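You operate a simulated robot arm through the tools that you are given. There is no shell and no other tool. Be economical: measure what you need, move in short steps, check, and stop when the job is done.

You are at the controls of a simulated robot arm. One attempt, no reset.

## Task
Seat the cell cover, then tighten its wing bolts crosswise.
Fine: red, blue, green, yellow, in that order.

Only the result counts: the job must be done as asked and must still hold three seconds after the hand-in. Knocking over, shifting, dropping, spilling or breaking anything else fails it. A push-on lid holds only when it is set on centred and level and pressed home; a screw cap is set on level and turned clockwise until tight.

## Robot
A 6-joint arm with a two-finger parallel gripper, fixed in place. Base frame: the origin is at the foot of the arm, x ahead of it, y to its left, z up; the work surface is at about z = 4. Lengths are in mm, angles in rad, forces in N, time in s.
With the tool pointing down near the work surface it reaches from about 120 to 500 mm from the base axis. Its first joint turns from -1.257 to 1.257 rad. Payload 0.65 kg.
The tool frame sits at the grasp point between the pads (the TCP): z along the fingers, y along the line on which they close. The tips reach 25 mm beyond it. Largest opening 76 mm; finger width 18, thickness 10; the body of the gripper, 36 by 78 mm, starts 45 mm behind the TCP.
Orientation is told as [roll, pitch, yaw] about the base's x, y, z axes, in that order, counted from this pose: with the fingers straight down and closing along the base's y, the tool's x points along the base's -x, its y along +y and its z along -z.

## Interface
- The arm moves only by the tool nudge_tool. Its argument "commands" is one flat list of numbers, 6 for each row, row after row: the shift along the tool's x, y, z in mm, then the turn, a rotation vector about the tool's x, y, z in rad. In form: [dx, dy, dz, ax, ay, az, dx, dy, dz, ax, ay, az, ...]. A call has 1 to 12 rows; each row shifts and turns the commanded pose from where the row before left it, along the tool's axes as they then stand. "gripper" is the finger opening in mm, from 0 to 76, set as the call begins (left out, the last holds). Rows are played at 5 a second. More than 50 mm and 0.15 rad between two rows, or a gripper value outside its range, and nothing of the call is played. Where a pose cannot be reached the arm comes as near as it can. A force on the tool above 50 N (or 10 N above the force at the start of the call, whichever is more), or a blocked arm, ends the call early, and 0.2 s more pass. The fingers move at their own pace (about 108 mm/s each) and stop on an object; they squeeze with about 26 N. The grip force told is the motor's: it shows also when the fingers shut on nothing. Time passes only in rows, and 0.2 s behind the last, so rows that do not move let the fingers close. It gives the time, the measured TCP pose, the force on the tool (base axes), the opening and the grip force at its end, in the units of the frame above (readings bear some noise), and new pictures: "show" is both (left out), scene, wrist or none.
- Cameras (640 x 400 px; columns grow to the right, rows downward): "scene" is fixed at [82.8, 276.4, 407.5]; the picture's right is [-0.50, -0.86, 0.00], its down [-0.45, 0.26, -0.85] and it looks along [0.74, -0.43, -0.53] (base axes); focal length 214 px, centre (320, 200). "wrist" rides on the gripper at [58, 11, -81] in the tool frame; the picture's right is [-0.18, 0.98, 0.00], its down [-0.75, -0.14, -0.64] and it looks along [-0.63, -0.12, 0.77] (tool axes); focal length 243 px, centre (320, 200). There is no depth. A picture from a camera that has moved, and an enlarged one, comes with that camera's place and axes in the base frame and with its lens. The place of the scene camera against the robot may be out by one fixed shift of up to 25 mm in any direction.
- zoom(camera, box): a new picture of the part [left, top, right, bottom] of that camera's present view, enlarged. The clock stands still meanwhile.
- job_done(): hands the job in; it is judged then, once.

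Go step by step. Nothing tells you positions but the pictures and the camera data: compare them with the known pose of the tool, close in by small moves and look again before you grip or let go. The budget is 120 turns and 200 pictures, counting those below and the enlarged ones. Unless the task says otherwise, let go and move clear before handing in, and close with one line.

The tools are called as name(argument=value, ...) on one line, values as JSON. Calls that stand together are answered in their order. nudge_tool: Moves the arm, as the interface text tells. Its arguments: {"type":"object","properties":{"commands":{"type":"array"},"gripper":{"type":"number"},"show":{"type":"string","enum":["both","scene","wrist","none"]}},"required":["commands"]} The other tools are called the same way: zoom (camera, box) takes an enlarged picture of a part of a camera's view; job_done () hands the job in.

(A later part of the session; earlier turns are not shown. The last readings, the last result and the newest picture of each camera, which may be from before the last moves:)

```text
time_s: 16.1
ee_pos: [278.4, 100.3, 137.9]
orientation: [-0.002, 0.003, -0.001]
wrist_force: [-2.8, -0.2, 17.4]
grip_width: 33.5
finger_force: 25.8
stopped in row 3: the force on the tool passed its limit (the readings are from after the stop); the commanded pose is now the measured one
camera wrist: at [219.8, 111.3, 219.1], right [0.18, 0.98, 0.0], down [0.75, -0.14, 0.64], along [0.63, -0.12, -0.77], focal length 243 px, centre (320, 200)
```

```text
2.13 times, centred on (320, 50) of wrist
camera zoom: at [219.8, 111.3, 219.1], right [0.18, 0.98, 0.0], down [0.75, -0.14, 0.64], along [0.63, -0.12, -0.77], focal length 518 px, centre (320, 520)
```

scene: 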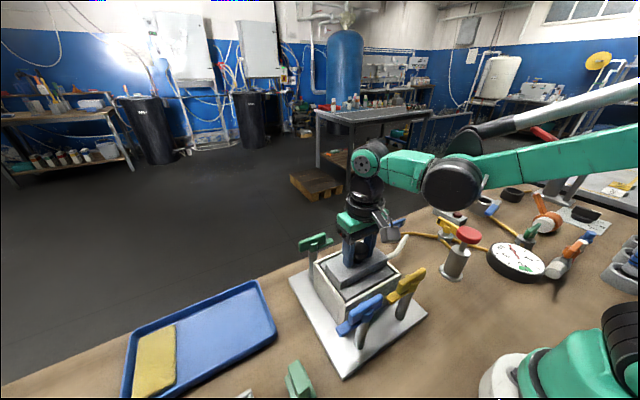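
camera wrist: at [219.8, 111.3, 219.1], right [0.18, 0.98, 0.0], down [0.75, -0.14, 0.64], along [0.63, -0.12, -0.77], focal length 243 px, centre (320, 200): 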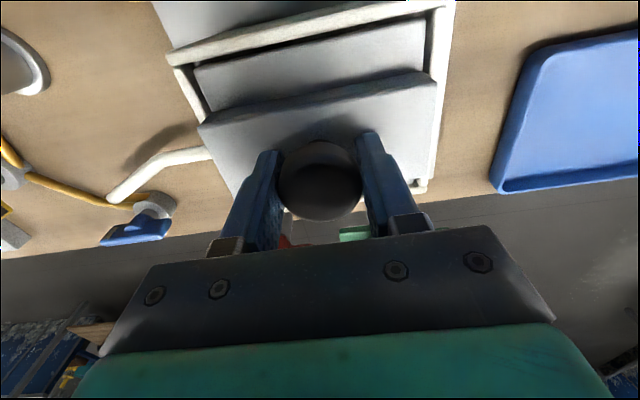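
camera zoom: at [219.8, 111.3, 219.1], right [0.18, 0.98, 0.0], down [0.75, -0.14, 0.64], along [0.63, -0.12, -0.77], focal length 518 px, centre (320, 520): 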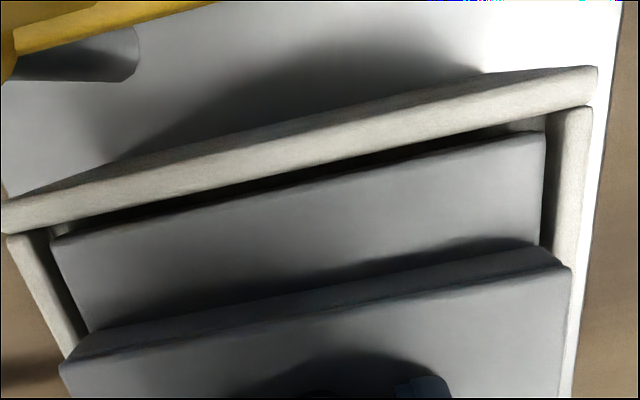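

Contact at z≈138 with the plate slightly below the rim. I press a bit further to see whether it moves.

nudge_tool(commands=[0, 0, 1, 0, 0, 0, 0, 0, 1, 0, 0, 0, 0, 0, 1, 0, 0, 0, 0, 0, 0, 0, 0, 0], show="none")

zoom(camera="scene", box=[310, 225, 410, 305])

```text
time_s: 16.6
ee_pos: [278.7, 100.1, 137.5]
orientation: [0.0, 0.004, 0.0]
wrist_force: [-2.6, -0.3, 16.7]
grip_width: 33.8
finger_force: 26.4
stopped in row 2: the force on the tool passed its limit (the readings are from after the stop); the commanded pose is now the measured one
```

```text
5.00 times, centred on (360, 265) of scene
camera zoom: at [82.7, 276.4, 407.6], right [-0.5, -0.86, 0.0], down [-0.45, 0.26, -0.85], along [0.74, -0.43, -0.53], focal length 1072 px, centre (120, -125)
```

zoom: 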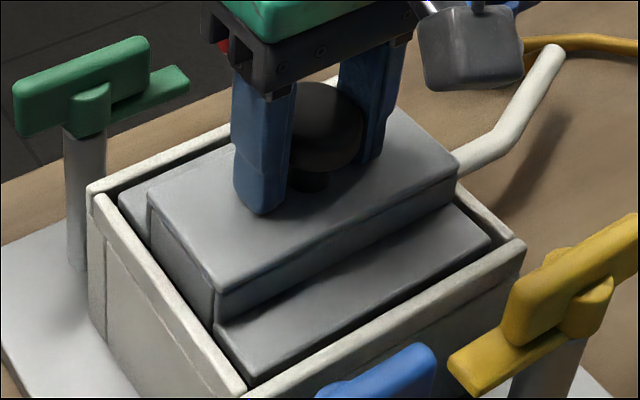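

It is firmly seated and level, with even gaps. I release, rise and check.

nudge_tool(commands=[0, 0, -0.5, 0, 0, 0, 0, 0, 0, 0, 0, 0, 0, 0, 0, 0, 0, 0], gripper=60, show="none")

nudge_tool(commands=[0, 0, -10, 0, 0, 0, 0, 0, -20, 0, 0, 0, 0, 0, -30, 0, 0, 0, 0, 0, -40, 0, 0, 0, 20, 0, -10, 0, 0, 0, 0, 0, 0, 0, 0, 0])

zoom(camera="wrist", box=[190, 0, 450, 170])

zoom(camera="scene", box=[310, 225, 410, 305])

```text
time_s: 17.4
ee_pos: [279.3, 100.6, 138.0]
orientation: [-0.001, 0.003, 0.0]
wrist_force: [-0.8, -1.0, 2.8]
grip_width: 58.9
finger_force: 0.0
```

```text
time_s: 18.8
ee_pos: [257.7, 100.5, 248.8]
orientation: [-0.002, 0.003, 0.0]
wrist_force: [-0.1, 0.5, -0.8]
grip_width: 60.0
finger_force: 0.1
camera wrist: at [199.1, 111.4, 329.7], right [0.18, 0.98, 0.0], down [0.75, -0.14, 0.64], along [0.63, -0.12, -0.77], focal length 243 px, centre (320, 200)
```

scene: 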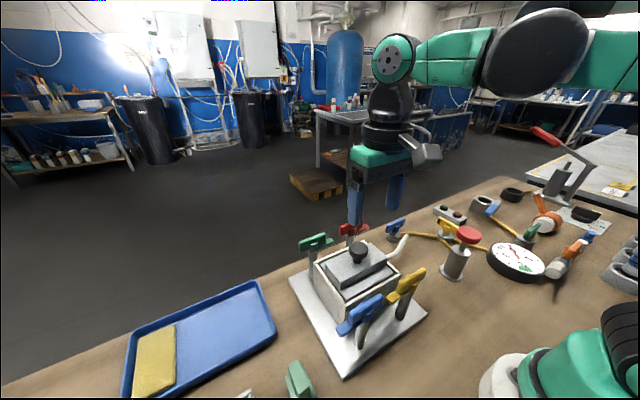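
wrist: 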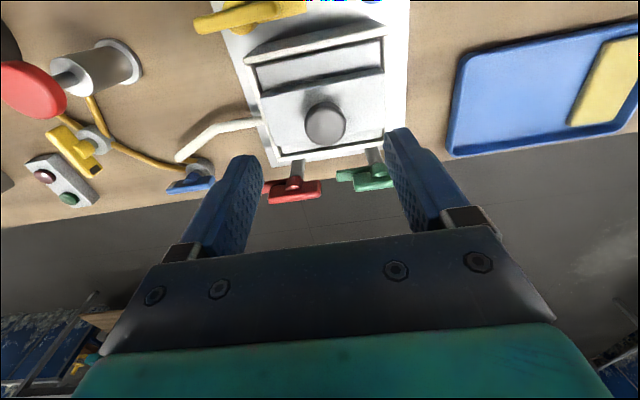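

```text
2.35 times, centred on (320, 85) of wrist
camera zoom: at [199.1, 111.4, 329.7], right [0.18, 0.98, 0.0], down [0.75, -0.14, 0.64], along [0.63, -0.12, -0.77], focal length 571 px, centre (320, 471)
```

zoom: 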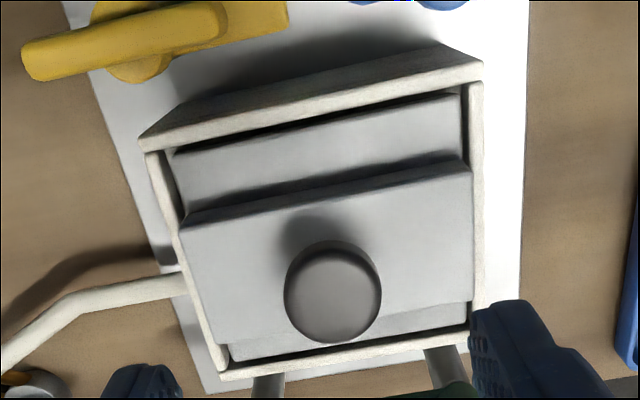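

```text
5.00 times, centred on (360, 265) of scene
camera zoom: at [82.8, 276.4, 407.5], right [-0.5, -0.86, 0.0], down [-0.45, 0.26, -0.85], along [0.74, -0.43, -0.53], focal length 1072 px, centre (120, -125)
```

zoom: 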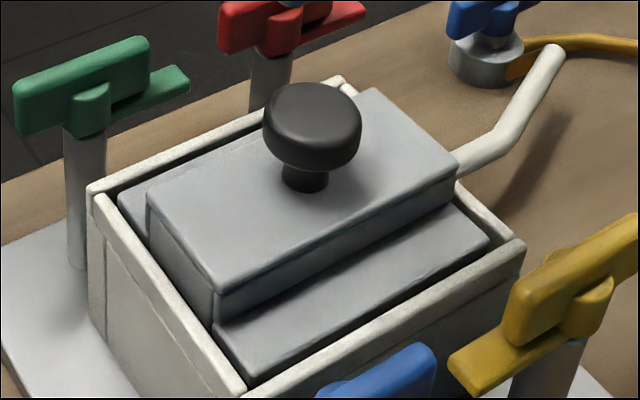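

The cover sits in the opening with even gaps. Next, the red wing bolt: I zoom in on the bolts.

zoom(camera="wrist", box=[250, 145, 400, 215])

zoom(camera="scene", box=[290, 205, 380, 265])

zoom(camera="scene", box=[330, 255, 440, 345])

```text
4.27 times, centred on (325, 180) of wrist
camera zoom: at [199.1, 111.4, 329.7], right [0.18, 0.98, 0.0], down [0.75, -0.14, 0.64], along [0.63, -0.12, -0.77], focal length 1035 px, centre (299, 285)
```

zoom: 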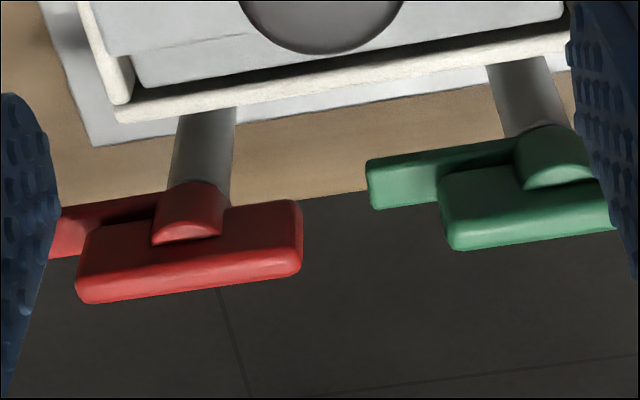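

```text
6.67 times, centred on (335, 235) of scene
camera zoom: at [82.8, 276.4, 407.5], right [-0.5, -0.86, 0.0], down [-0.45, 0.26, -0.85], along [0.74, -0.43, -0.53], focal length 1430 px, centre (220, -33)
```

zoom: 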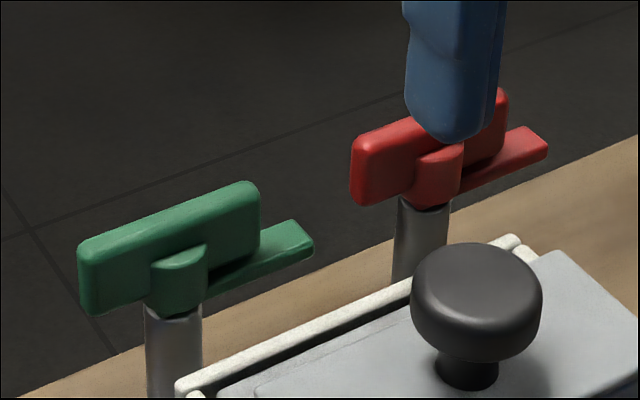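

```text
4.44 times, centred on (385, 300) of scene
camera zoom: at [82.8, 276.4, 407.5], right [-0.5, -0.86, 0.0], down [-0.45, 0.26, -0.85], along [0.74, -0.43, -0.53], focal length 953 px, centre (31, -244)
```

zoom: 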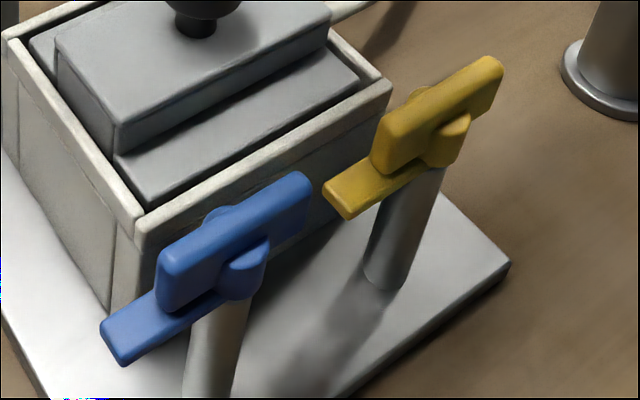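

Each bolt has a blade along y with a dog arm below it. Turning it clockwise by a quarter should swing the dog over the cover. I yaw the tool +90° at this safe height so the fingers close along x.

nudge_tool(commands=[0, 0, 0, 0, 0, -0.1428, 0, 0, 0, 0, 0, -0.1428, 0, 0, 0, 0, 0, -0.1428, 0, 0, 0, 0, 0, -0.1428, 0, 0, 0, 0, 0, -0.1428, 0, 0, 0, 0, 0, -0.1428, 0, 0, 0, 0, 0, -0.1428, 0, 0, 0, 0, 0, -0.1428, 0, 0, 0, 0, 0, -0.1428, 0, 0, 0, 0, 0, -0.1428, 0, 0, 0, 0, 0, -0.1428, 0, 0, 0, 0, 0, 0])

```text
time_s: 21.4
ee_pos: [260.0, 99.5, 248.1]
orientation: [0.003, 0.001, 1.573]
wrist_force: [0.0, 0.8, -0.8]
grip_width: 60.0
finger_force: 0.1
camera wrist: at [247.7, 42.3, 329.4], right [-0.98, 0.18, 0.0], down [0.14, 0.75, 0.64], along [0.11, 0.63, -0.77], focal length 243 px, centre (320, 200)
```

scene: 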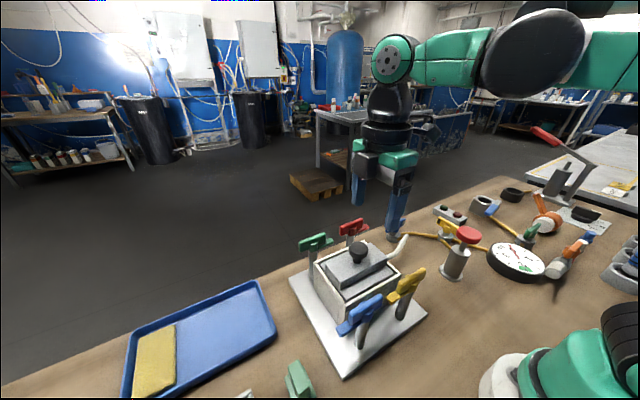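
wrist: 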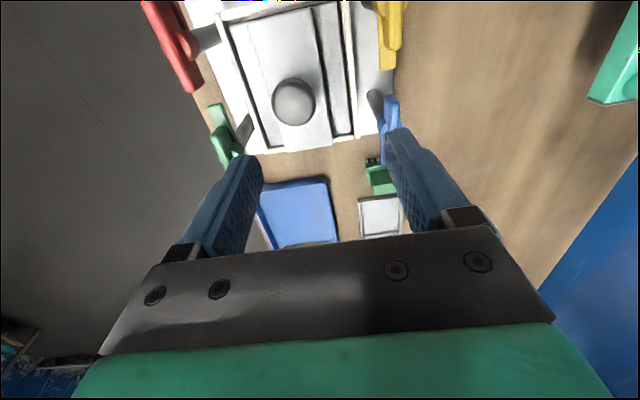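

zoom(camera="wrist", box=[110, 0, 260, 170])

zoom(camera="wrist", box=[340, 0, 440, 170])

```text
2.35 times, centred on (185, 85) of wrist
camera zoom: at [247.7, 42.3, 329.4], right [-0.98, 0.18, 0.0], down [0.14, 0.75, 0.64], along [0.11, 0.63, -0.77], focal length 571 px, centre (638, 471)
```

zoom: 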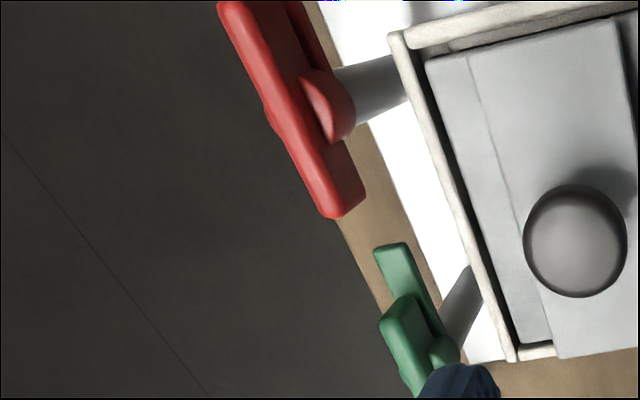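

```text
2.35 times, centred on (390, 85) of wrist
camera zoom: at [247.7, 42.3, 329.4], right [-0.98, 0.18, 0.0], down [0.14, 0.75, 0.64], along [0.11, 0.63, -0.77], focal length 571 px, centre (155, 471)
```

zoom: 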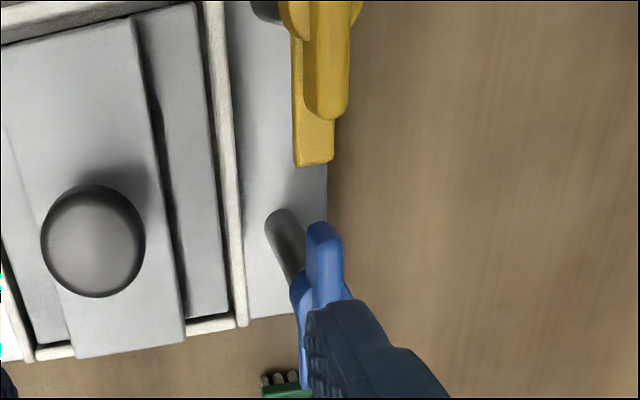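

The red blade is centred near (354, 53) with its top at about z≈133. I hover above it.

nudge_tool(commands=[15.5, -31.3, 10, 0, 0, 0, 15.5, -31.3, 15, 0, 0, 0, 15.5, -31.3, 25, 0, 0, 0, 0, 0, 8, 0, 0, 0, 0, 0, 0, 0, 0, 0], gripper=50)

zoom(camera="wrist", box=[220, 40, 420, 210])

zoom(camera="scene", box=[290, 160, 410, 260])

```text
time_s: 22.6
ee_pos: [353.6, 53.0, 189.3]
orientation: [0.004, 0.003, 1.569]
wrist_force: [0.4, 0.7, -0.2]
grip_width: 50.1
finger_force: 0.1
camera wrist: at [341.3, -4.6, 270.8], right [-0.98, 0.18, 0.0], down [0.14, 0.75, 0.64], along [0.12, 0.63, -0.77], focal length 243 px, centre (320, 200)
```

scene: 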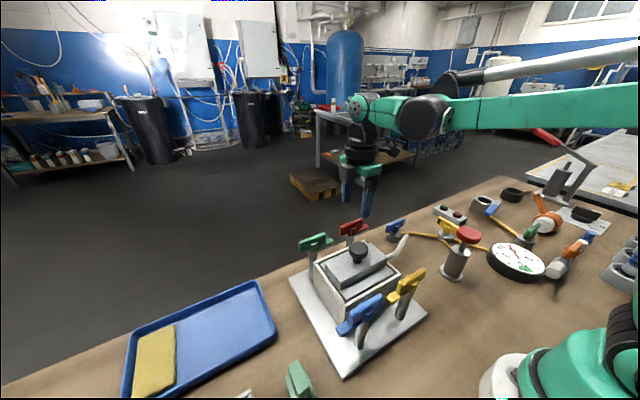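
wrist: 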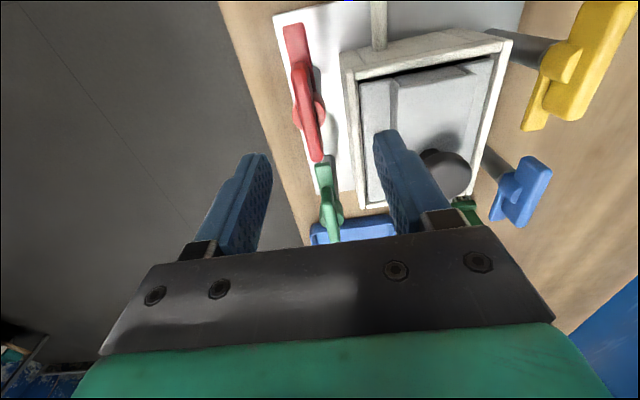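

```text
2.35 times, centred on (320, 125) of wrist
camera zoom: at [341.3, -4.6, 270.8], right [-0.98, 0.18, 0.0], down [0.14, 0.75, 0.64], along [0.12, 0.63, -0.77], focal length 571 px, centre (320, 376)
```

zoom: 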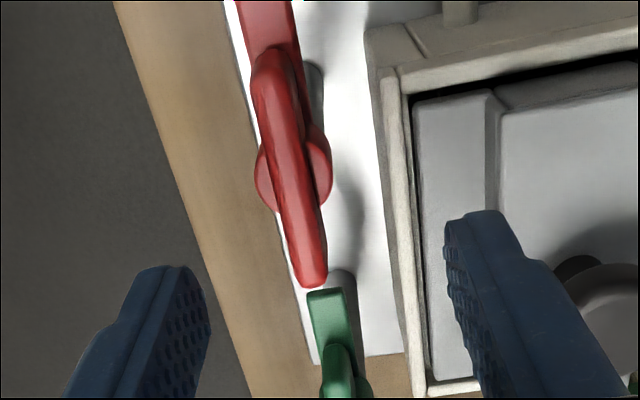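

```text
4.00 times, centred on (350, 210) of scene
camera zoom: at [82.8, 276.4, 407.5], right [-0.5, -0.86, 0.0], down [-0.45, 0.26, -0.85], along [0.74, -0.43, -0.53], focal length 858 px, centre (200, 160)
```

zoom: 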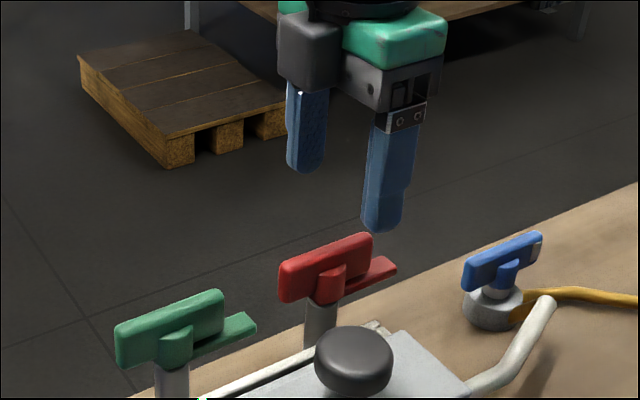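

From above, the red axis is at about (359, 51) with the blade top near z≈120. I centre on it and come down to just above.

nudge_tool(commands=[1.2, -3, 15, 0, 0, 0, 1, -2.6, 15, 0, 0, 0, 0, 0, 8, 0, 0, 0, 0, 0, 0, 0, 0, 0])

zoom(camera="wrist", box=[220, 40, 420, 210])

zoom(camera="scene", box=[300, 180, 400, 260])

```text
time_s: 23.6
ee_pos: [358.2, 51.5, 151.2]
orientation: [0.003, 0.003, 1.571]
wrist_force: [-0.2, -0.5, -0.3]
grip_width: 49.8
finger_force: 0.0
camera wrist: at [346.7, -6.9, 232.9], right [-0.98, 0.18, 0.0], down [0.14, 0.75, 0.64], along [0.12, 0.63, -0.77], focal length 243 px, centre (320, 200)
```

scene: 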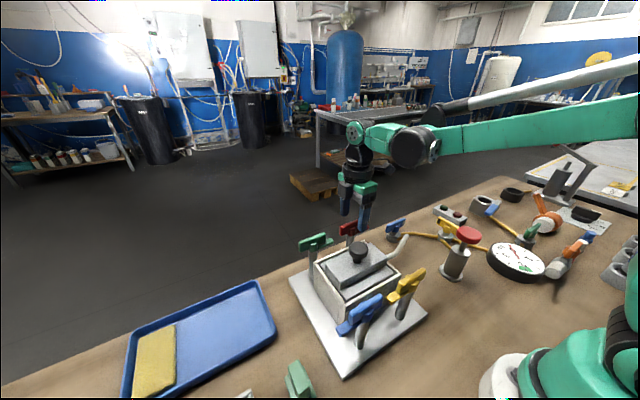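
wrist: 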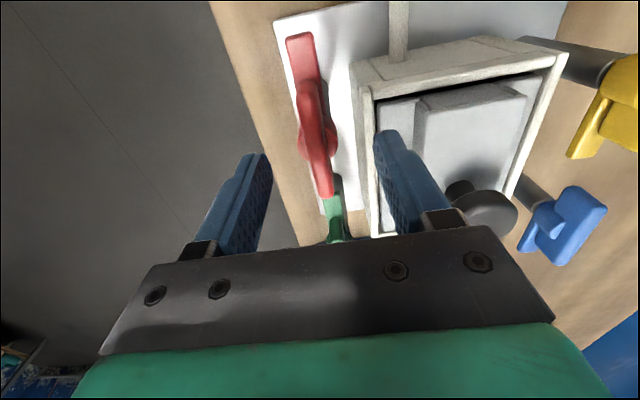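

```text
2.35 times, centred on (320, 125) of wrist
camera zoom: at [346.7, -6.9, 232.9], right [-0.98, 0.18, 0.0], down [0.14, 0.75, 0.64], along [0.12, 0.63, -0.77], focal length 571 px, centre (320, 376)
```

zoom: 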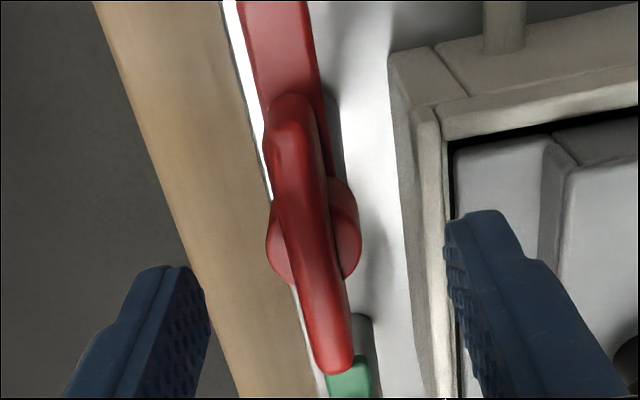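

```text
5.00 times, centred on (350, 220) of scene
camera zoom: at [82.8, 276.4, 407.5], right [-0.5, -0.86, 0.0], down [-0.45, 0.26, -0.85], along [0.74, -0.43, -0.53], focal length 1072 px, centre (170, 100)
```

zoom: 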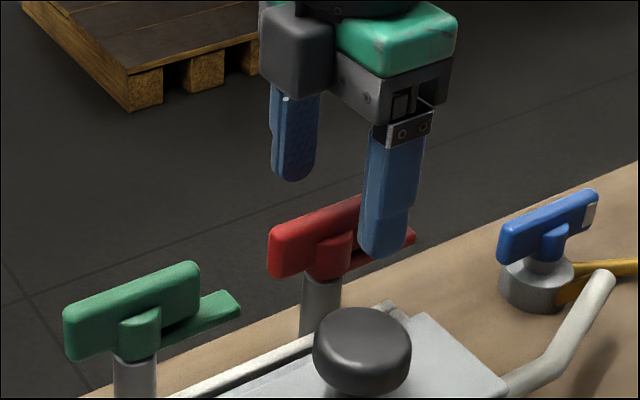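

The blade lies between the fingers in x. I lower a little more to judge its height and the hub's y against the fingertips.

nudge_tool(commands=[0, 0, 6, 0, 0, 0, 0, 0, 6, 0, 0, 0, 0, 0, 0, 0, 0, 0], gripper=36, show="none")

zoom(camera="wrist", box=[240, 60, 420, 210])

zoom(camera="scene", box=[310, 200, 390, 260])

```text
time_s: 24.4
ee_pos: [358.9, 50.9, 140.7]
orientation: [0.004, 0.004, 1.571]
wrist_force: [-0.2, 0.2, -0.3]
grip_width: 36.0
finger_force: 0.0
```

```text
2.67 times, centred on (330, 135) of wrist
camera zoom: at [346.7, -6.7, 221.2], right [-0.98, 0.18, 0.0], down [0.14, 0.75, 0.64], along [0.12, 0.63, -0.77], focal length 647 px, centre (293, 373)
```

zoom: 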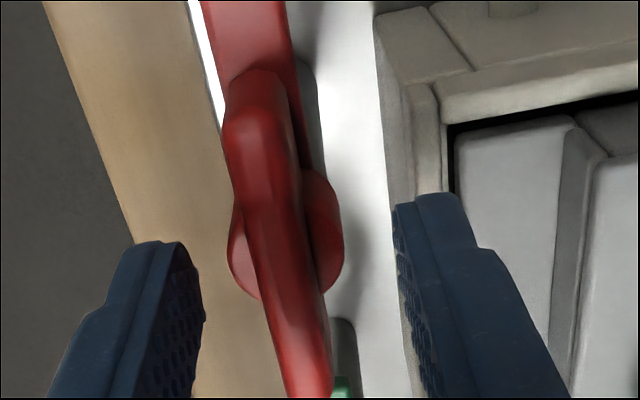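

```text
6.67 times, centred on (350, 230) of scene
camera zoom: at [82.8, 276.4, 407.5], right [-0.5, -0.86, 0.0], down [-0.45, 0.26, -0.85], along [0.74, -0.43, -0.53], focal length 1430 px, centre (120, 0)
```

zoom: 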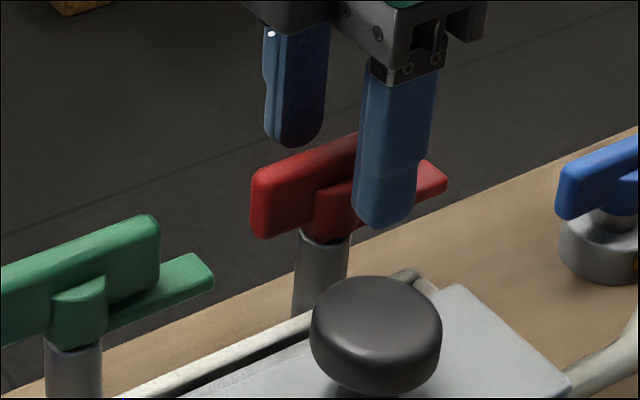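

The blade tops out near z≈130 and the hub near z≈121. I raise so the tips only take the blade above the hub, adjust y slightly, and close on the blade.

nudge_tool(commands=[-1.6, 0, -7, 0, 0, 0, 0, 0, 0, 0, 0, 0], show="none")

nudge_tool(commands=[0, 0, 0, 0, 0, 0, 0, 0, 0, 0, 0, 0, 0, 0, 0, 0, 0, 0], gripper=0, show="none")

zoom(camera="wrist", box=[240, 60, 420, 210])

zoom(camera="scene", box=[310, 200, 390, 260])

```text
time_s: 24.9
ee_pos: [357.8, 53.1, 146.6]
orientation: [0.003, 0.002, 1.569]
wrist_force: [-0.1, 0.2, -0.5]
grip_width: 35.8
finger_force: 0.1
```

```text
time_s: 25.8
ee_pos: [359.9, 54.0, 146.3]
orientation: [-0.001, 0.0, 1.571]
wrist_force: [27.3, 2.5, 0.8]
grip_width: 9.6
finger_force: 30.8
```

```text
2.67 times, centred on (330, 135) of wrist
camera zoom: at [347.7, -4.8, 228.3], right [-0.98, 0.18, 0.0], down [0.14, 0.75, 0.64], along [0.12, 0.63, -0.77], focal length 647 px, centre (293, 373)
```

zoom: 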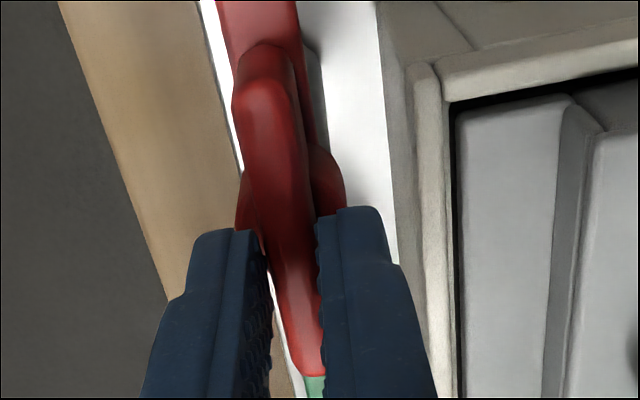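

```text
6.67 times, centred on (350, 230) of scene
camera zoom: at [82.8, 276.4, 407.5], right [-0.5, -0.86, 0.0], down [-0.45, 0.26, -0.85], along [0.74, -0.43, -0.53], focal length 1430 px, centre (120, 0)
```

zoom: 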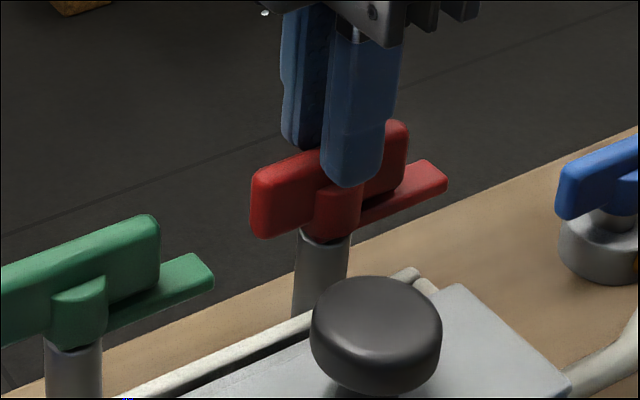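

The blade is gripped at 9.6 mm. The side force shows the axis is near x≈360, so I recentre and make a small clockwise turn while watching forces.

nudge_tool(commands=[0, -1.7, 0, 0, 0, 0, 0, 0, 0, 0, 0, 0], show="none")

nudge_tool(commands=[0, 0, 0, 0, 0, 0.1, 0, 0, 0, 0, 0, 0.1, 0, 0, 0, 0, 0, 0.1, 0, 0, 0, 0, 0, 0], show="none")

zoom(camera="scene", box=[310, 200, 390, 260])

```text
time_s: 26.4
ee_pos: [359.8, 53.6, 147.2]
orientation: [0.006, 0.003, 1.572]
wrist_force: [-0.2, -3.4, 11.4]
grip_width: 9.9
finger_force: 30.9
```

```text
time_s: 27.4
ee_pos: [360.5, 52.8, 147.3]
orientation: [0.002, 0.002, 1.27]
wrist_force: [4.5, 0.7, 9.4]
grip_width: 10.0
finger_force: 31.7
```

```text
6.67 times, centred on (350, 230) of scene
camera zoom: at [82.7, 276.4, 407.5], right [-0.5, -0.86, 0.0], down [-0.45, 0.26, -0.85], along [0.74, -0.43, -0.53], focal length 1430 px, centre (120, 0)
```

zoom: 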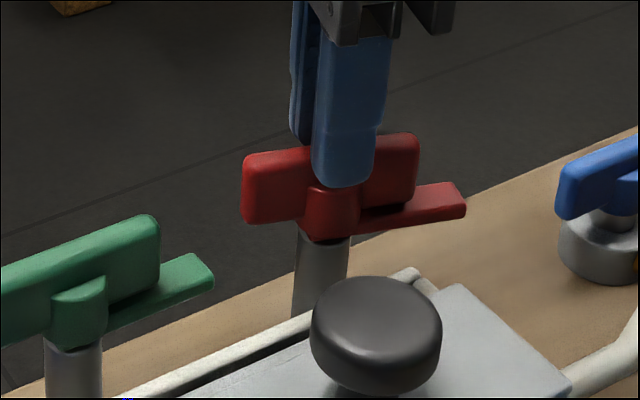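

The wing turns easily, the right way. I continue clockwise.

nudge_tool(commands=[0, 0, 0, 0, 0, 0.1, 0, 0, 0, 0, 0, 0.1, 0, 0, 0, 0, 0, 0.1, 0, 0, 0, 0, 0, 0.1, 0, 0, 0, 0, 0, 0.1, 0, 0, 0, 0, 0, 0.1, 0, 0, 0, 0, 0, 0], show="none")

zoom(camera="scene", box=[310, 200, 390, 260])

```text
time_s: 28.9
ee_pos: [361.6, 53.8, 146.5]
orientation: [0.0, 0.003, 0.668]
wrist_force: [24.2, -6.1, 13.4]
grip_width: 10.0
finger_force: 31.0
```

```text
6.67 times, centred on (350, 230) of scene
camera zoom: at [82.7, 276.4, 407.5], right [-0.5, -0.86, 0.0], down [-0.45, 0.26, -0.85], along [0.74, -0.43, -0.53], focal length 1430 px, centre (120, 0)
```

zoom: 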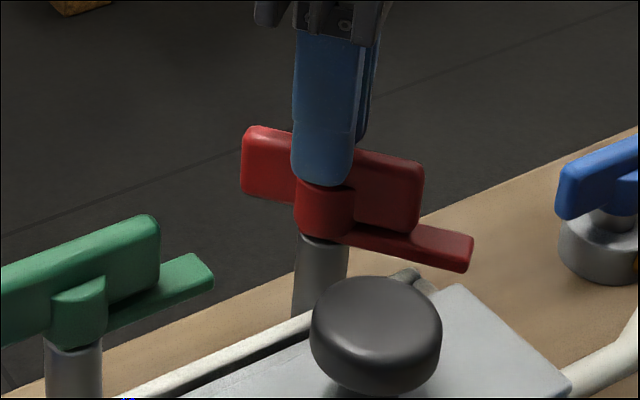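

Side force shows the axis is about 1.5 mm further in +x. I correct that and continue.

nudge_tool(commands=[-1.0, -1.3, 0, 0, 0, 0, 0, 0, 0, 0, 0, 0.1, 0, 0, 0, 0, 0, 0.1, 0, 0, 0, 0, 0, 0.1, 0, 0, 0, 0, 0, 0.1, 0, 0, 0, 0, 0, 0.1, 0, 0, 0, 0, 0, 0])

zoom(camera="scene", box=[310, 200, 390, 260])

```text
time_s: 30.6
ee_pos: [359.8, 51.3, 147.6]
orientation: [-0.002, 0.007, 0.168]
wrist_force: [-19.8, -16.8, -10.0]
grip_width: 9.9
finger_force: 30.9
camera wrist: at [301.6, 53.7, 228.5], right [0.02, 1.0, 0.0], down [0.77, -0.01, 0.64], along [0.64, -0.01, -0.77], focal length 243 px, centre (320, 200)
```

scene: 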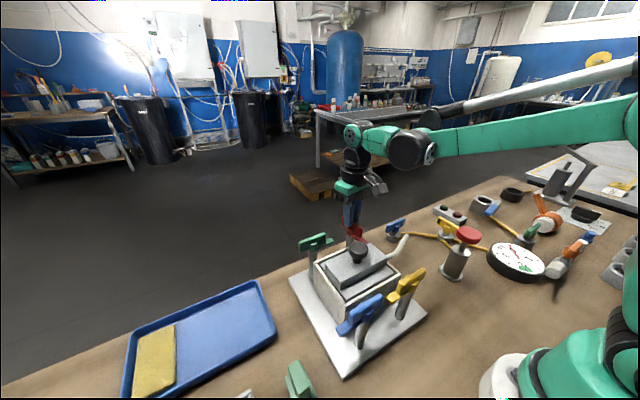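
wrist: 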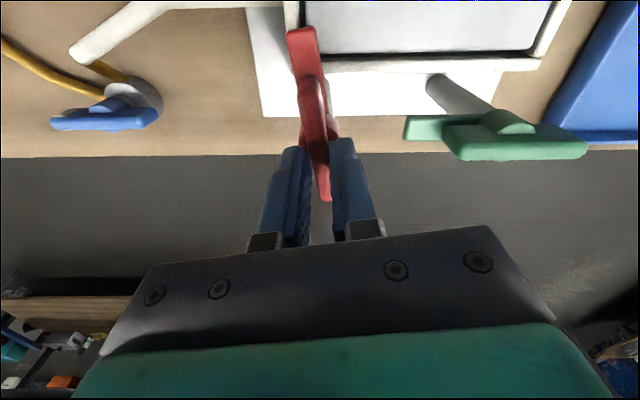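

```text
6.67 times, centred on (350, 230) of scene
camera zoom: at [82.8, 276.4, 407.5], right [-0.5, -0.86, 0.0], down [-0.45, 0.26, -0.85], along [0.74, -0.43, -0.53], focal length 1430 px, centre (120, 0)
```

zoom: 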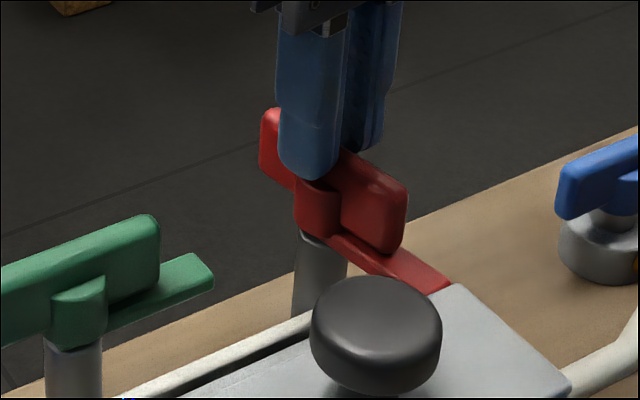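

The wing is nearly over the cover. I relax the side and vertical load and finish the quarter turn.

nudge_tool(commands=[1.6, -0.9, 0.6, 0, 0, 0, 0, 0, 0, 0, 0, 0], show="none")

nudge_tool(commands=[0, 0, 0, 0, 0, 0.085, 0, 0, 0, 0, 0, 0.085, 0, 0, 0, 0, 0, 0], show="none")

zoom(camera="scene", box=[310, 200, 390, 260])

zoom(camera="wrist", box=[230, 0, 430, 210])

```text
time_s: 31.1
ee_pos: [362.5, 52.1, 146.8]
orientation: [-0.001, -0.001, 0.171]
wrist_force: [7.7, 0.0, 22.9]
grip_width: 9.9
finger_force: 31.0
```

```text
time_s: 31.9
ee_pos: [361.3, 51.7, 146.1]
orientation: [-0.001, -0.001, 0.0]
wrist_force: [21.2, 5.9, 13.9]
grip_width: 9.8
finger_force: 30.8
```

```text
6.67 times, centred on (350, 230) of scene
camera zoom: at [82.7, 276.4, 407.5], right [-0.5, -0.86, 0.0], down [-0.45, 0.26, -0.85], along [0.74, -0.43, -0.53], focal length 1430 px, centre (120, 0)
```

zoom: 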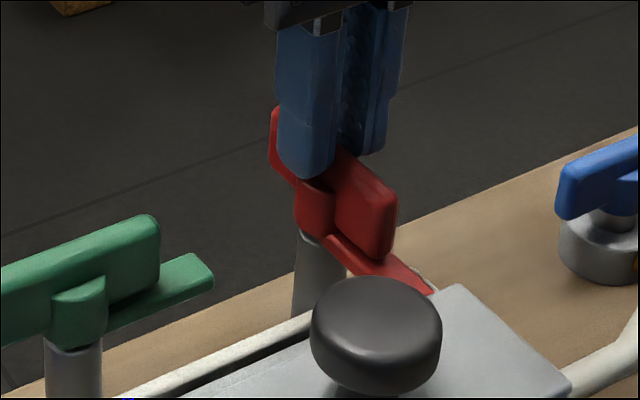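

```text
1.90 times, centred on (330, 105) of wrist
camera zoom: at [301.8, 63.0, 227.6], right [0.18, 0.98, 0.0], down [0.75, -0.14, 0.64], along [0.63, -0.12, -0.77], focal length 462 px, centre (301, 381)
```

zoom: 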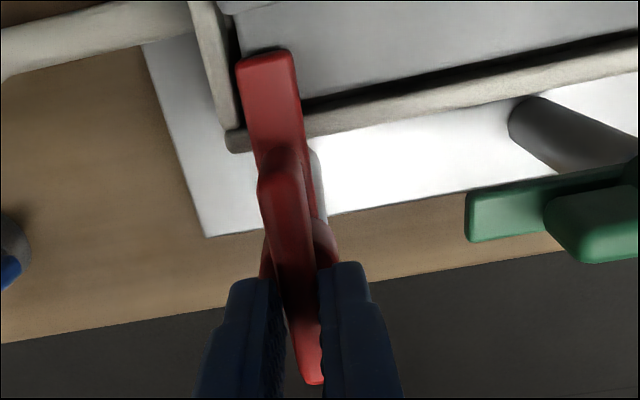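

The red dog now lies over the cover's edge. I turn further to find whether it is tight.

nudge_tool(commands=[0, 0, 0, 0, 0, 0.08, 0, 0, 0, 0, 0, 0.08, 0, 0, 0, 0, 0, 0], show="none")

zoom(camera="wrist", box=[230, 0, 430, 210])

```text
time_s: 32.8
ee_pos: [360.0, 51.2, 146.3]
orientation: [0.001, 0.004, -0.158]
wrist_force: [4.9, 9.2, 5.3]
grip_width: 12.4
finger_force: 32.2
```

```text
1.90 times, centred on (330, 105) of wrist
camera zoom: at [303.8, 72.1, 227.6], right [0.34, 0.94, 0.0], down [0.72, -0.26, 0.64], along [0.6, -0.22, -0.77], focal length 462 px, centre (301, 381)
```

zoom: 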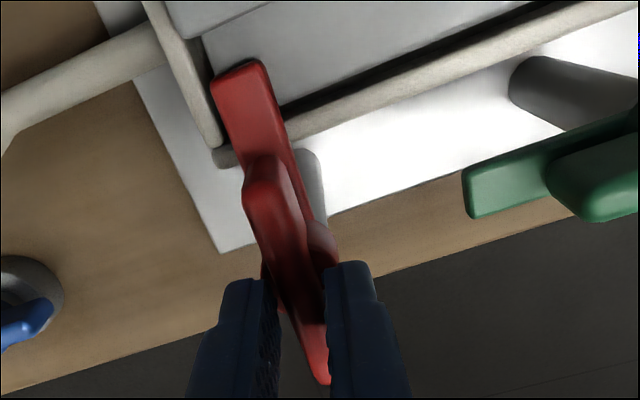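

Red is tight: the fingers now slip on the blade past the 90° stop. I release, rise and swing back to +90° while moving toward blue.

nudge_tool(commands=[0, 0, 0, 0, 0, 0, 0, 0, 0, 0, 0, 0, 0, 0, -10, 0, 0, 0, 0, 0, -25, 0, 0, 0, 0, 0, -20, 0, 0, 0, 0, 0, 0, 0, 0, 0], gripper=44)

nudge_tool(commands=[0, 0, 0, 0, 0, -0.144, 0, 0, 0, 0, 0, -0.144, 0, 0, 0, 0, 0, -0.144, 0, 0, 0, 0, 0, -0.144, 0, 0, 0, 0, 0, -0.144, 0, 0, 0, 0, 0, -0.144, 0, 0, 0, 0, 0, -0.144, 0, 0, 0, 0, 0, -0.144, 0, 0, 0, 0, 0, -0.144, 0, 0, 0, 0, 0, -0.144, 0, 0, 0, 0, 0, -0.144, 0, 0, 0, 0, 0, -0.144], show="none")

```text
time_s: 34.1
ee_pos: [361.4, 52.3, 202.1]
orientation: [-0.002, 0.004, -0.157]
wrist_force: [0.0, -0.1, 0.3]
grip_width: 43.8
finger_force: 0.0
camera wrist: at [304.0, 72.3, 283.4], right [0.34, 0.94, 0.0], down [0.72, -0.26, 0.64], along [0.6, -0.22, -0.77], focal length 243 px, centre (320, 200)
```

scene: 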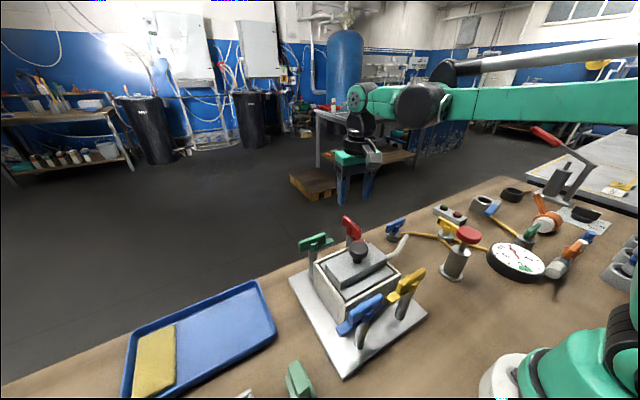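
wrist: 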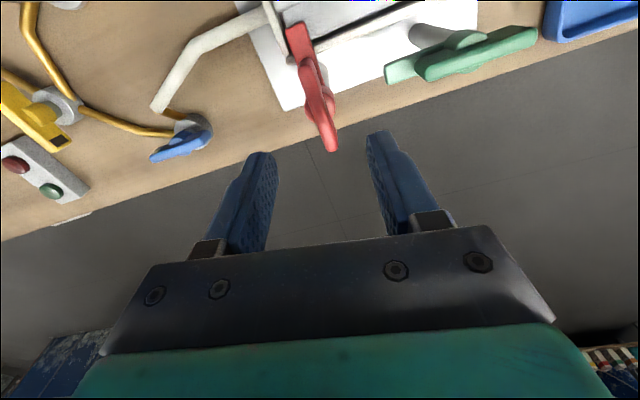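

```text
time_s: 36.8
ee_pos: [360.7, 51.6, 202.2]
orientation: [0.004, 0.002, 1.57]
wrist_force: [-0.6, 0.2, 0.3]
grip_width: 44.0
finger_force: 0.0
```

Next I move over the blue bolt at hover height and look.

nudge_tool(commands=[-24, 41, 0, 0, 0, 0, -24, 41, 0, 0, 0, 0, -24, 41, 0, 0, 0, 0, -24, 41, 0, 0, 0, 0, 0, 0, 13, 0, 0, 0, 0, 0, 0, 0, 0, 0])

zoom(camera="wrist", box=[220, 40, 420, 210])

zoom(camera="scene", box=[300, 220, 440, 340])

```text
time_s: 38.1
ee_pos: [197.4, 147.8, 189.3]
orientation: [0.003, 0.002, 1.569]
wrist_force: [-0.3, -0.3, 0.6]
grip_width: 44.3
finger_force: 0.0
camera wrist: at [184.8, 89.9, 269.6], right [-0.98, 0.19, 0.0], down [0.14, 0.75, 0.64], along [0.12, 0.63, -0.77], focal length 243 px, centre (320, 200)
```

scene: 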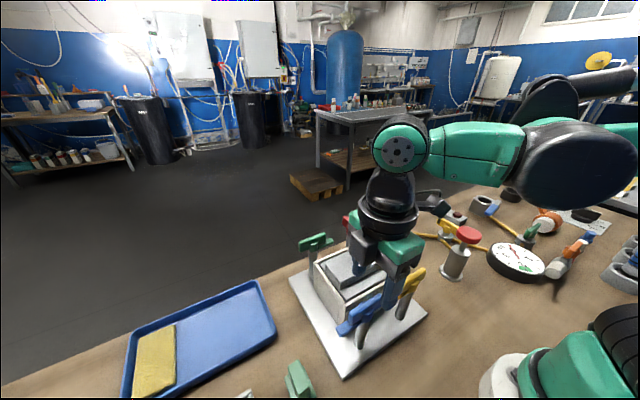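
wrist: 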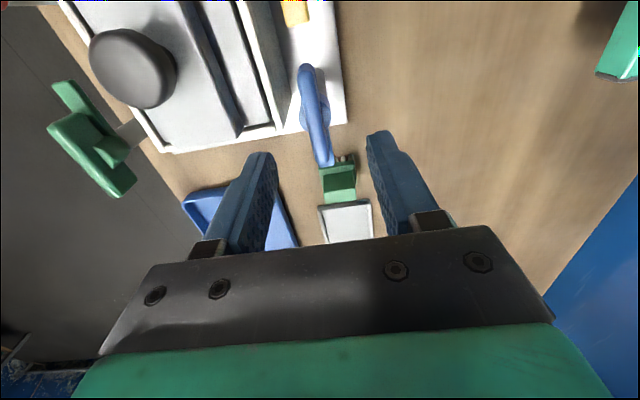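

```text
2.35 times, centred on (320, 125) of wrist
camera zoom: at [184.8, 89.9, 269.6], right [-0.98, 0.19, 0.0], down [0.14, 0.75, 0.64], along [0.12, 0.63, -0.77], focal length 571 px, centre (320, 376)
```

zoom: 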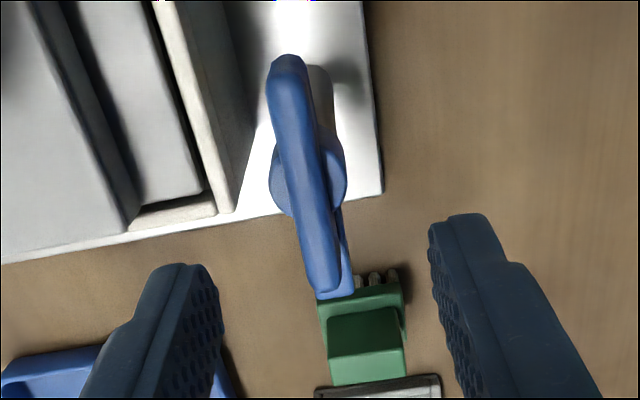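

```text
3.33 times, centred on (370, 280) of scene
camera zoom: at [82.7, 276.4, 407.5], right [-0.5, -0.86, 0.0], down [-0.45, 0.26, -0.85], along [0.74, -0.43, -0.53], focal length 715 px, centre (153, -67)
```

zoom: 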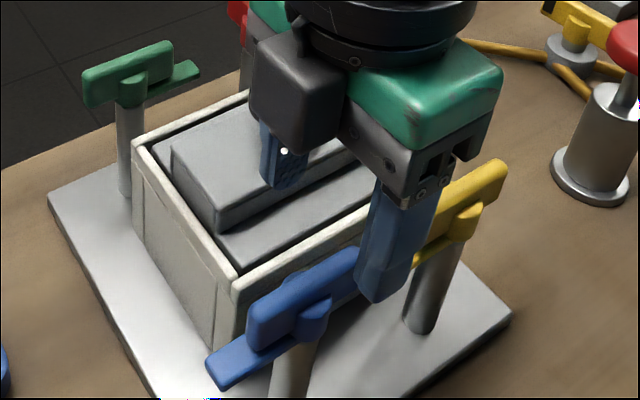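

The blue axis is at about (200.7, 148.6). I come down to grip height and close.

nudge_tool(commands=[-0.8, -3.3, 14, 0, 0, 0, 0, 0, 14, 0, 0, 0, 0, 0, 14, 0, 0, 0, 0, 0, 0, 0, 0, 0], gripper=36, show="none")

zoom(camera="wrist", box=[240, 60, 420, 210])

zoom(camera="scene", box=[320, 260, 420, 340])

```text
time_s: 39.1
ee_pos: [200.6, 148.3, 146.2]
orientation: [0.004, 0.002, 1.568]
wrist_force: [-0.6, -0.4, 0.6]
grip_width: 36.1
finger_force: 0.1
```

```text
2.67 times, centred on (330, 135) of wrist
camera zoom: at [188.2, 90.3, 227.4], right [-0.98, 0.19, 0.0], down [0.14, 0.75, 0.64], along [0.12, 0.63, -0.77], focal length 647 px, centre (293, 373)
```

zoom: 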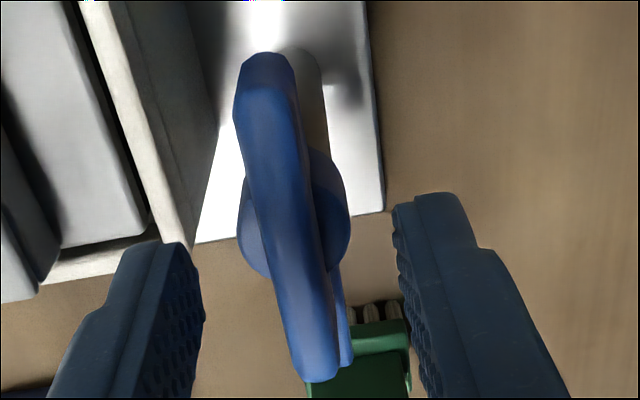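

```text
5.00 times, centred on (370, 300) of scene
camera zoom: at [82.8, 276.4, 407.5], right [-0.5, -0.86, 0.0], down [-0.45, 0.26, -0.85], along [0.74, -0.43, -0.53], focal length 1072 px, centre (70, -300)
```

zoom: 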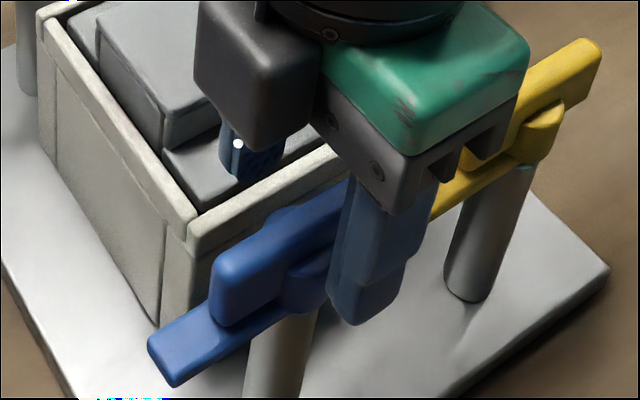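

nudge_tool(commands=[0, 0, 0, 0, 0, 0, 0, 0, 0, 0, 0, 0, 0, 0, 0, 0, 0, 0], gripper=0, show="none")

zoom(camera="wrist", box=[240, 60, 420, 210])

```text
time_s: 40.0
ee_pos: [199.7, 147.5, 146.8]
orientation: [0.004, 0.002, 1.569]
wrist_force: [-1.8, 0.7, -7.3]
grip_width: 9.9
finger_force: 30.3
```

```text
2.67 times, centred on (330, 135) of wrist
camera zoom: at [188.1, 90.3, 227.5], right [-0.98, 0.19, 0.0], down [0.14, 0.75, 0.64], along [0.12, 0.63, -0.77], focal length 647 px, centre (293, 373)
```

zoom: 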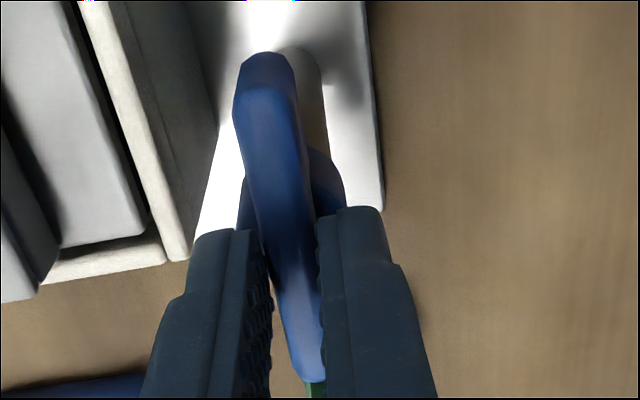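

Centred grip with almost no side load. I turn blue clockwise.

nudge_tool(commands=[0, 0, 0, 0, 0, 0.1, 0, 0, 0, 0, 0, 0.1, 0, 0, 0, 0, 0, 0.1, 0, 0, 0, 0, 0, 0.1, 0, 0, 0, 0, 0, 0.1, 0, 0, 0, 0, 0, 0], show="none")

zoom(camera="wrist", box=[240, 60, 420, 210])

```text
time_s: 41.4
ee_pos: [199.7, 148.4, 146.9]
orientation: [0.001, 0.004, 1.066]
wrist_force: [6.1, -17.0, -21.7]
grip_width: 9.9
finger_force: 31.0
```

```text
2.67 times, centred on (330, 135) of wrist
camera zoom: at [161.5, 103.1, 227.9], right [-0.77, 0.64, 0.0], down [0.49, 0.59, 0.64], along [0.41, 0.49, -0.77], focal length 647 px, centre (293, 373)
```

zoom: 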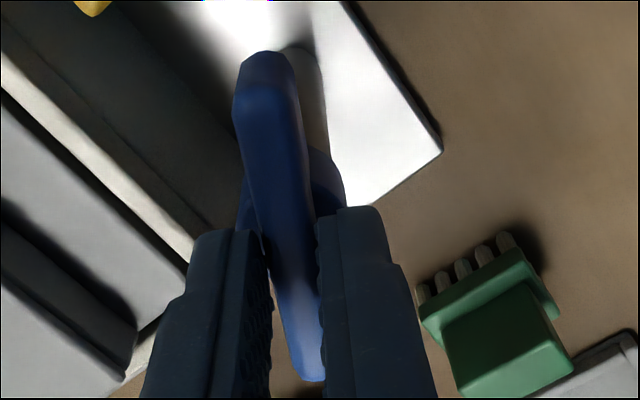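

nudge_tool(commands=[0.7, -0.7, 1, 0, 0, 0, 0, 0, 0, 0, 0, 0.1, 0, 0, 0, 0, 0, 0.1, 0, 0, 0, 0, 0, 0.1, 0, 0, 0, 0, 0, 0.1, 0, 0, 0, 0, 0, 0.1, 0, 0, 0, 0, 0, 0], show="none")

zoom(camera="wrist", box=[240, 60, 420, 210])

```text
time_s: 43.0
ee_pos: [200.3, 149.1, 147.0]
orientation: [0.001, 0.001, 0.566]
wrist_force: [14.0, 7.5, 14.3]
grip_width: 9.6
finger_force: 31.2
```

```text
2.67 times, centred on (330, 135) of wrist
camera zoom: at [144.4, 126.3, 226.9], right [-0.37, 0.93, 0.0], down [0.71, 0.28, 0.64], along [0.6, 0.24, -0.77], focal length 647 px, centre (293, 373)
```

zoom: 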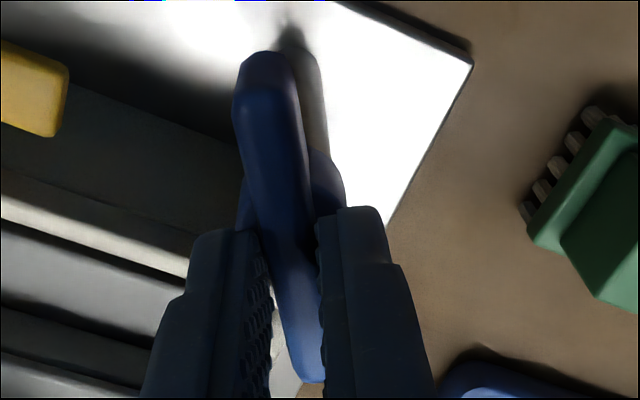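

nudge_tool(commands=[-0.9, -0.1, -0.6, 0, 0, 0, 0, 0, 0, 0, 0, 0.095, 0, 0, 0, 0, 0, 0.095, 0, 0, 0, 0, 0, 0.095, 0, 0, 0, 0, 0, 0.095, 0, 0, 0, 0, 0, 0.095, 0, 0, 0, 0, 0, 0.09, 0, 0, 0, 0, 0, 0], show="none")

zoom(camera="wrist", box=[240, 60, 420, 210])

nudge_tool(commands=[0, 0, 0, 0, 0, 0.08, 0, 0, 0, 0, 0, 0.08, 0, 0, 0, 0, 0, 0], show="none")

zoom(camera="wrist", box=[240, 60, 420, 210])

```text
time_s: 44.8
ee_pos: [200.3, 147.9, 147.1]
orientation: [-0.001, 0.004, 0.002]
wrist_force: [-9.3, 3.6, -20.4]
grip_width: 9.6
finger_force: 31.2
```

```text
2.67 times, centred on (330, 135) of wrist
camera zoom: at [141.5, 159.1, 227.8], right [0.18, 0.98, 0.0], down [0.76, -0.14, 0.64], along [0.63, -0.12, -0.77], focal length 647 px, centre (293, 373)
```

zoom: 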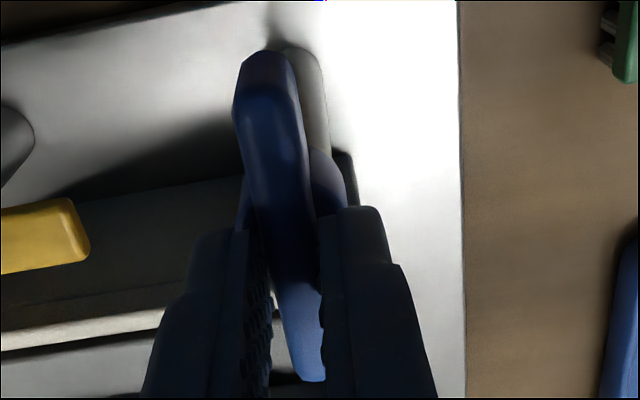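

```text
time_s: 45.5
ee_pos: [201.9, 148.7, 147.0]
orientation: [-0.001, 0.001, -0.156]
wrist_force: [0.9, -4.5, 1.7]
grip_width: 12.4
finger_force: 32.5
```

```text
2.67 times, centred on (330, 135) of wrist
camera zoom: at [144.3, 168.4, 227.7], right [0.34, 0.94, 0.0], down [0.72, -0.26, 0.64], along [0.6, -0.22, -0.77], focal length 647 px, centre (293, 373)
```

zoom: 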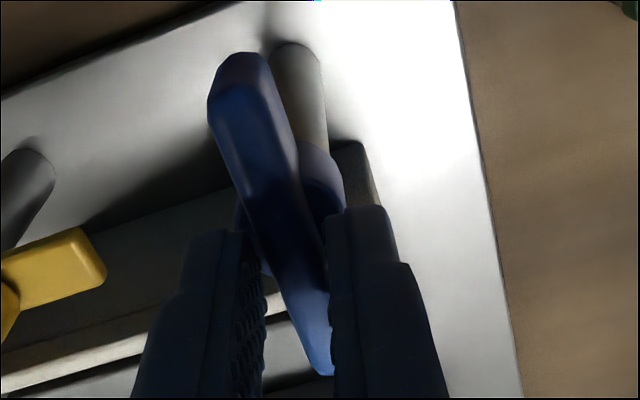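

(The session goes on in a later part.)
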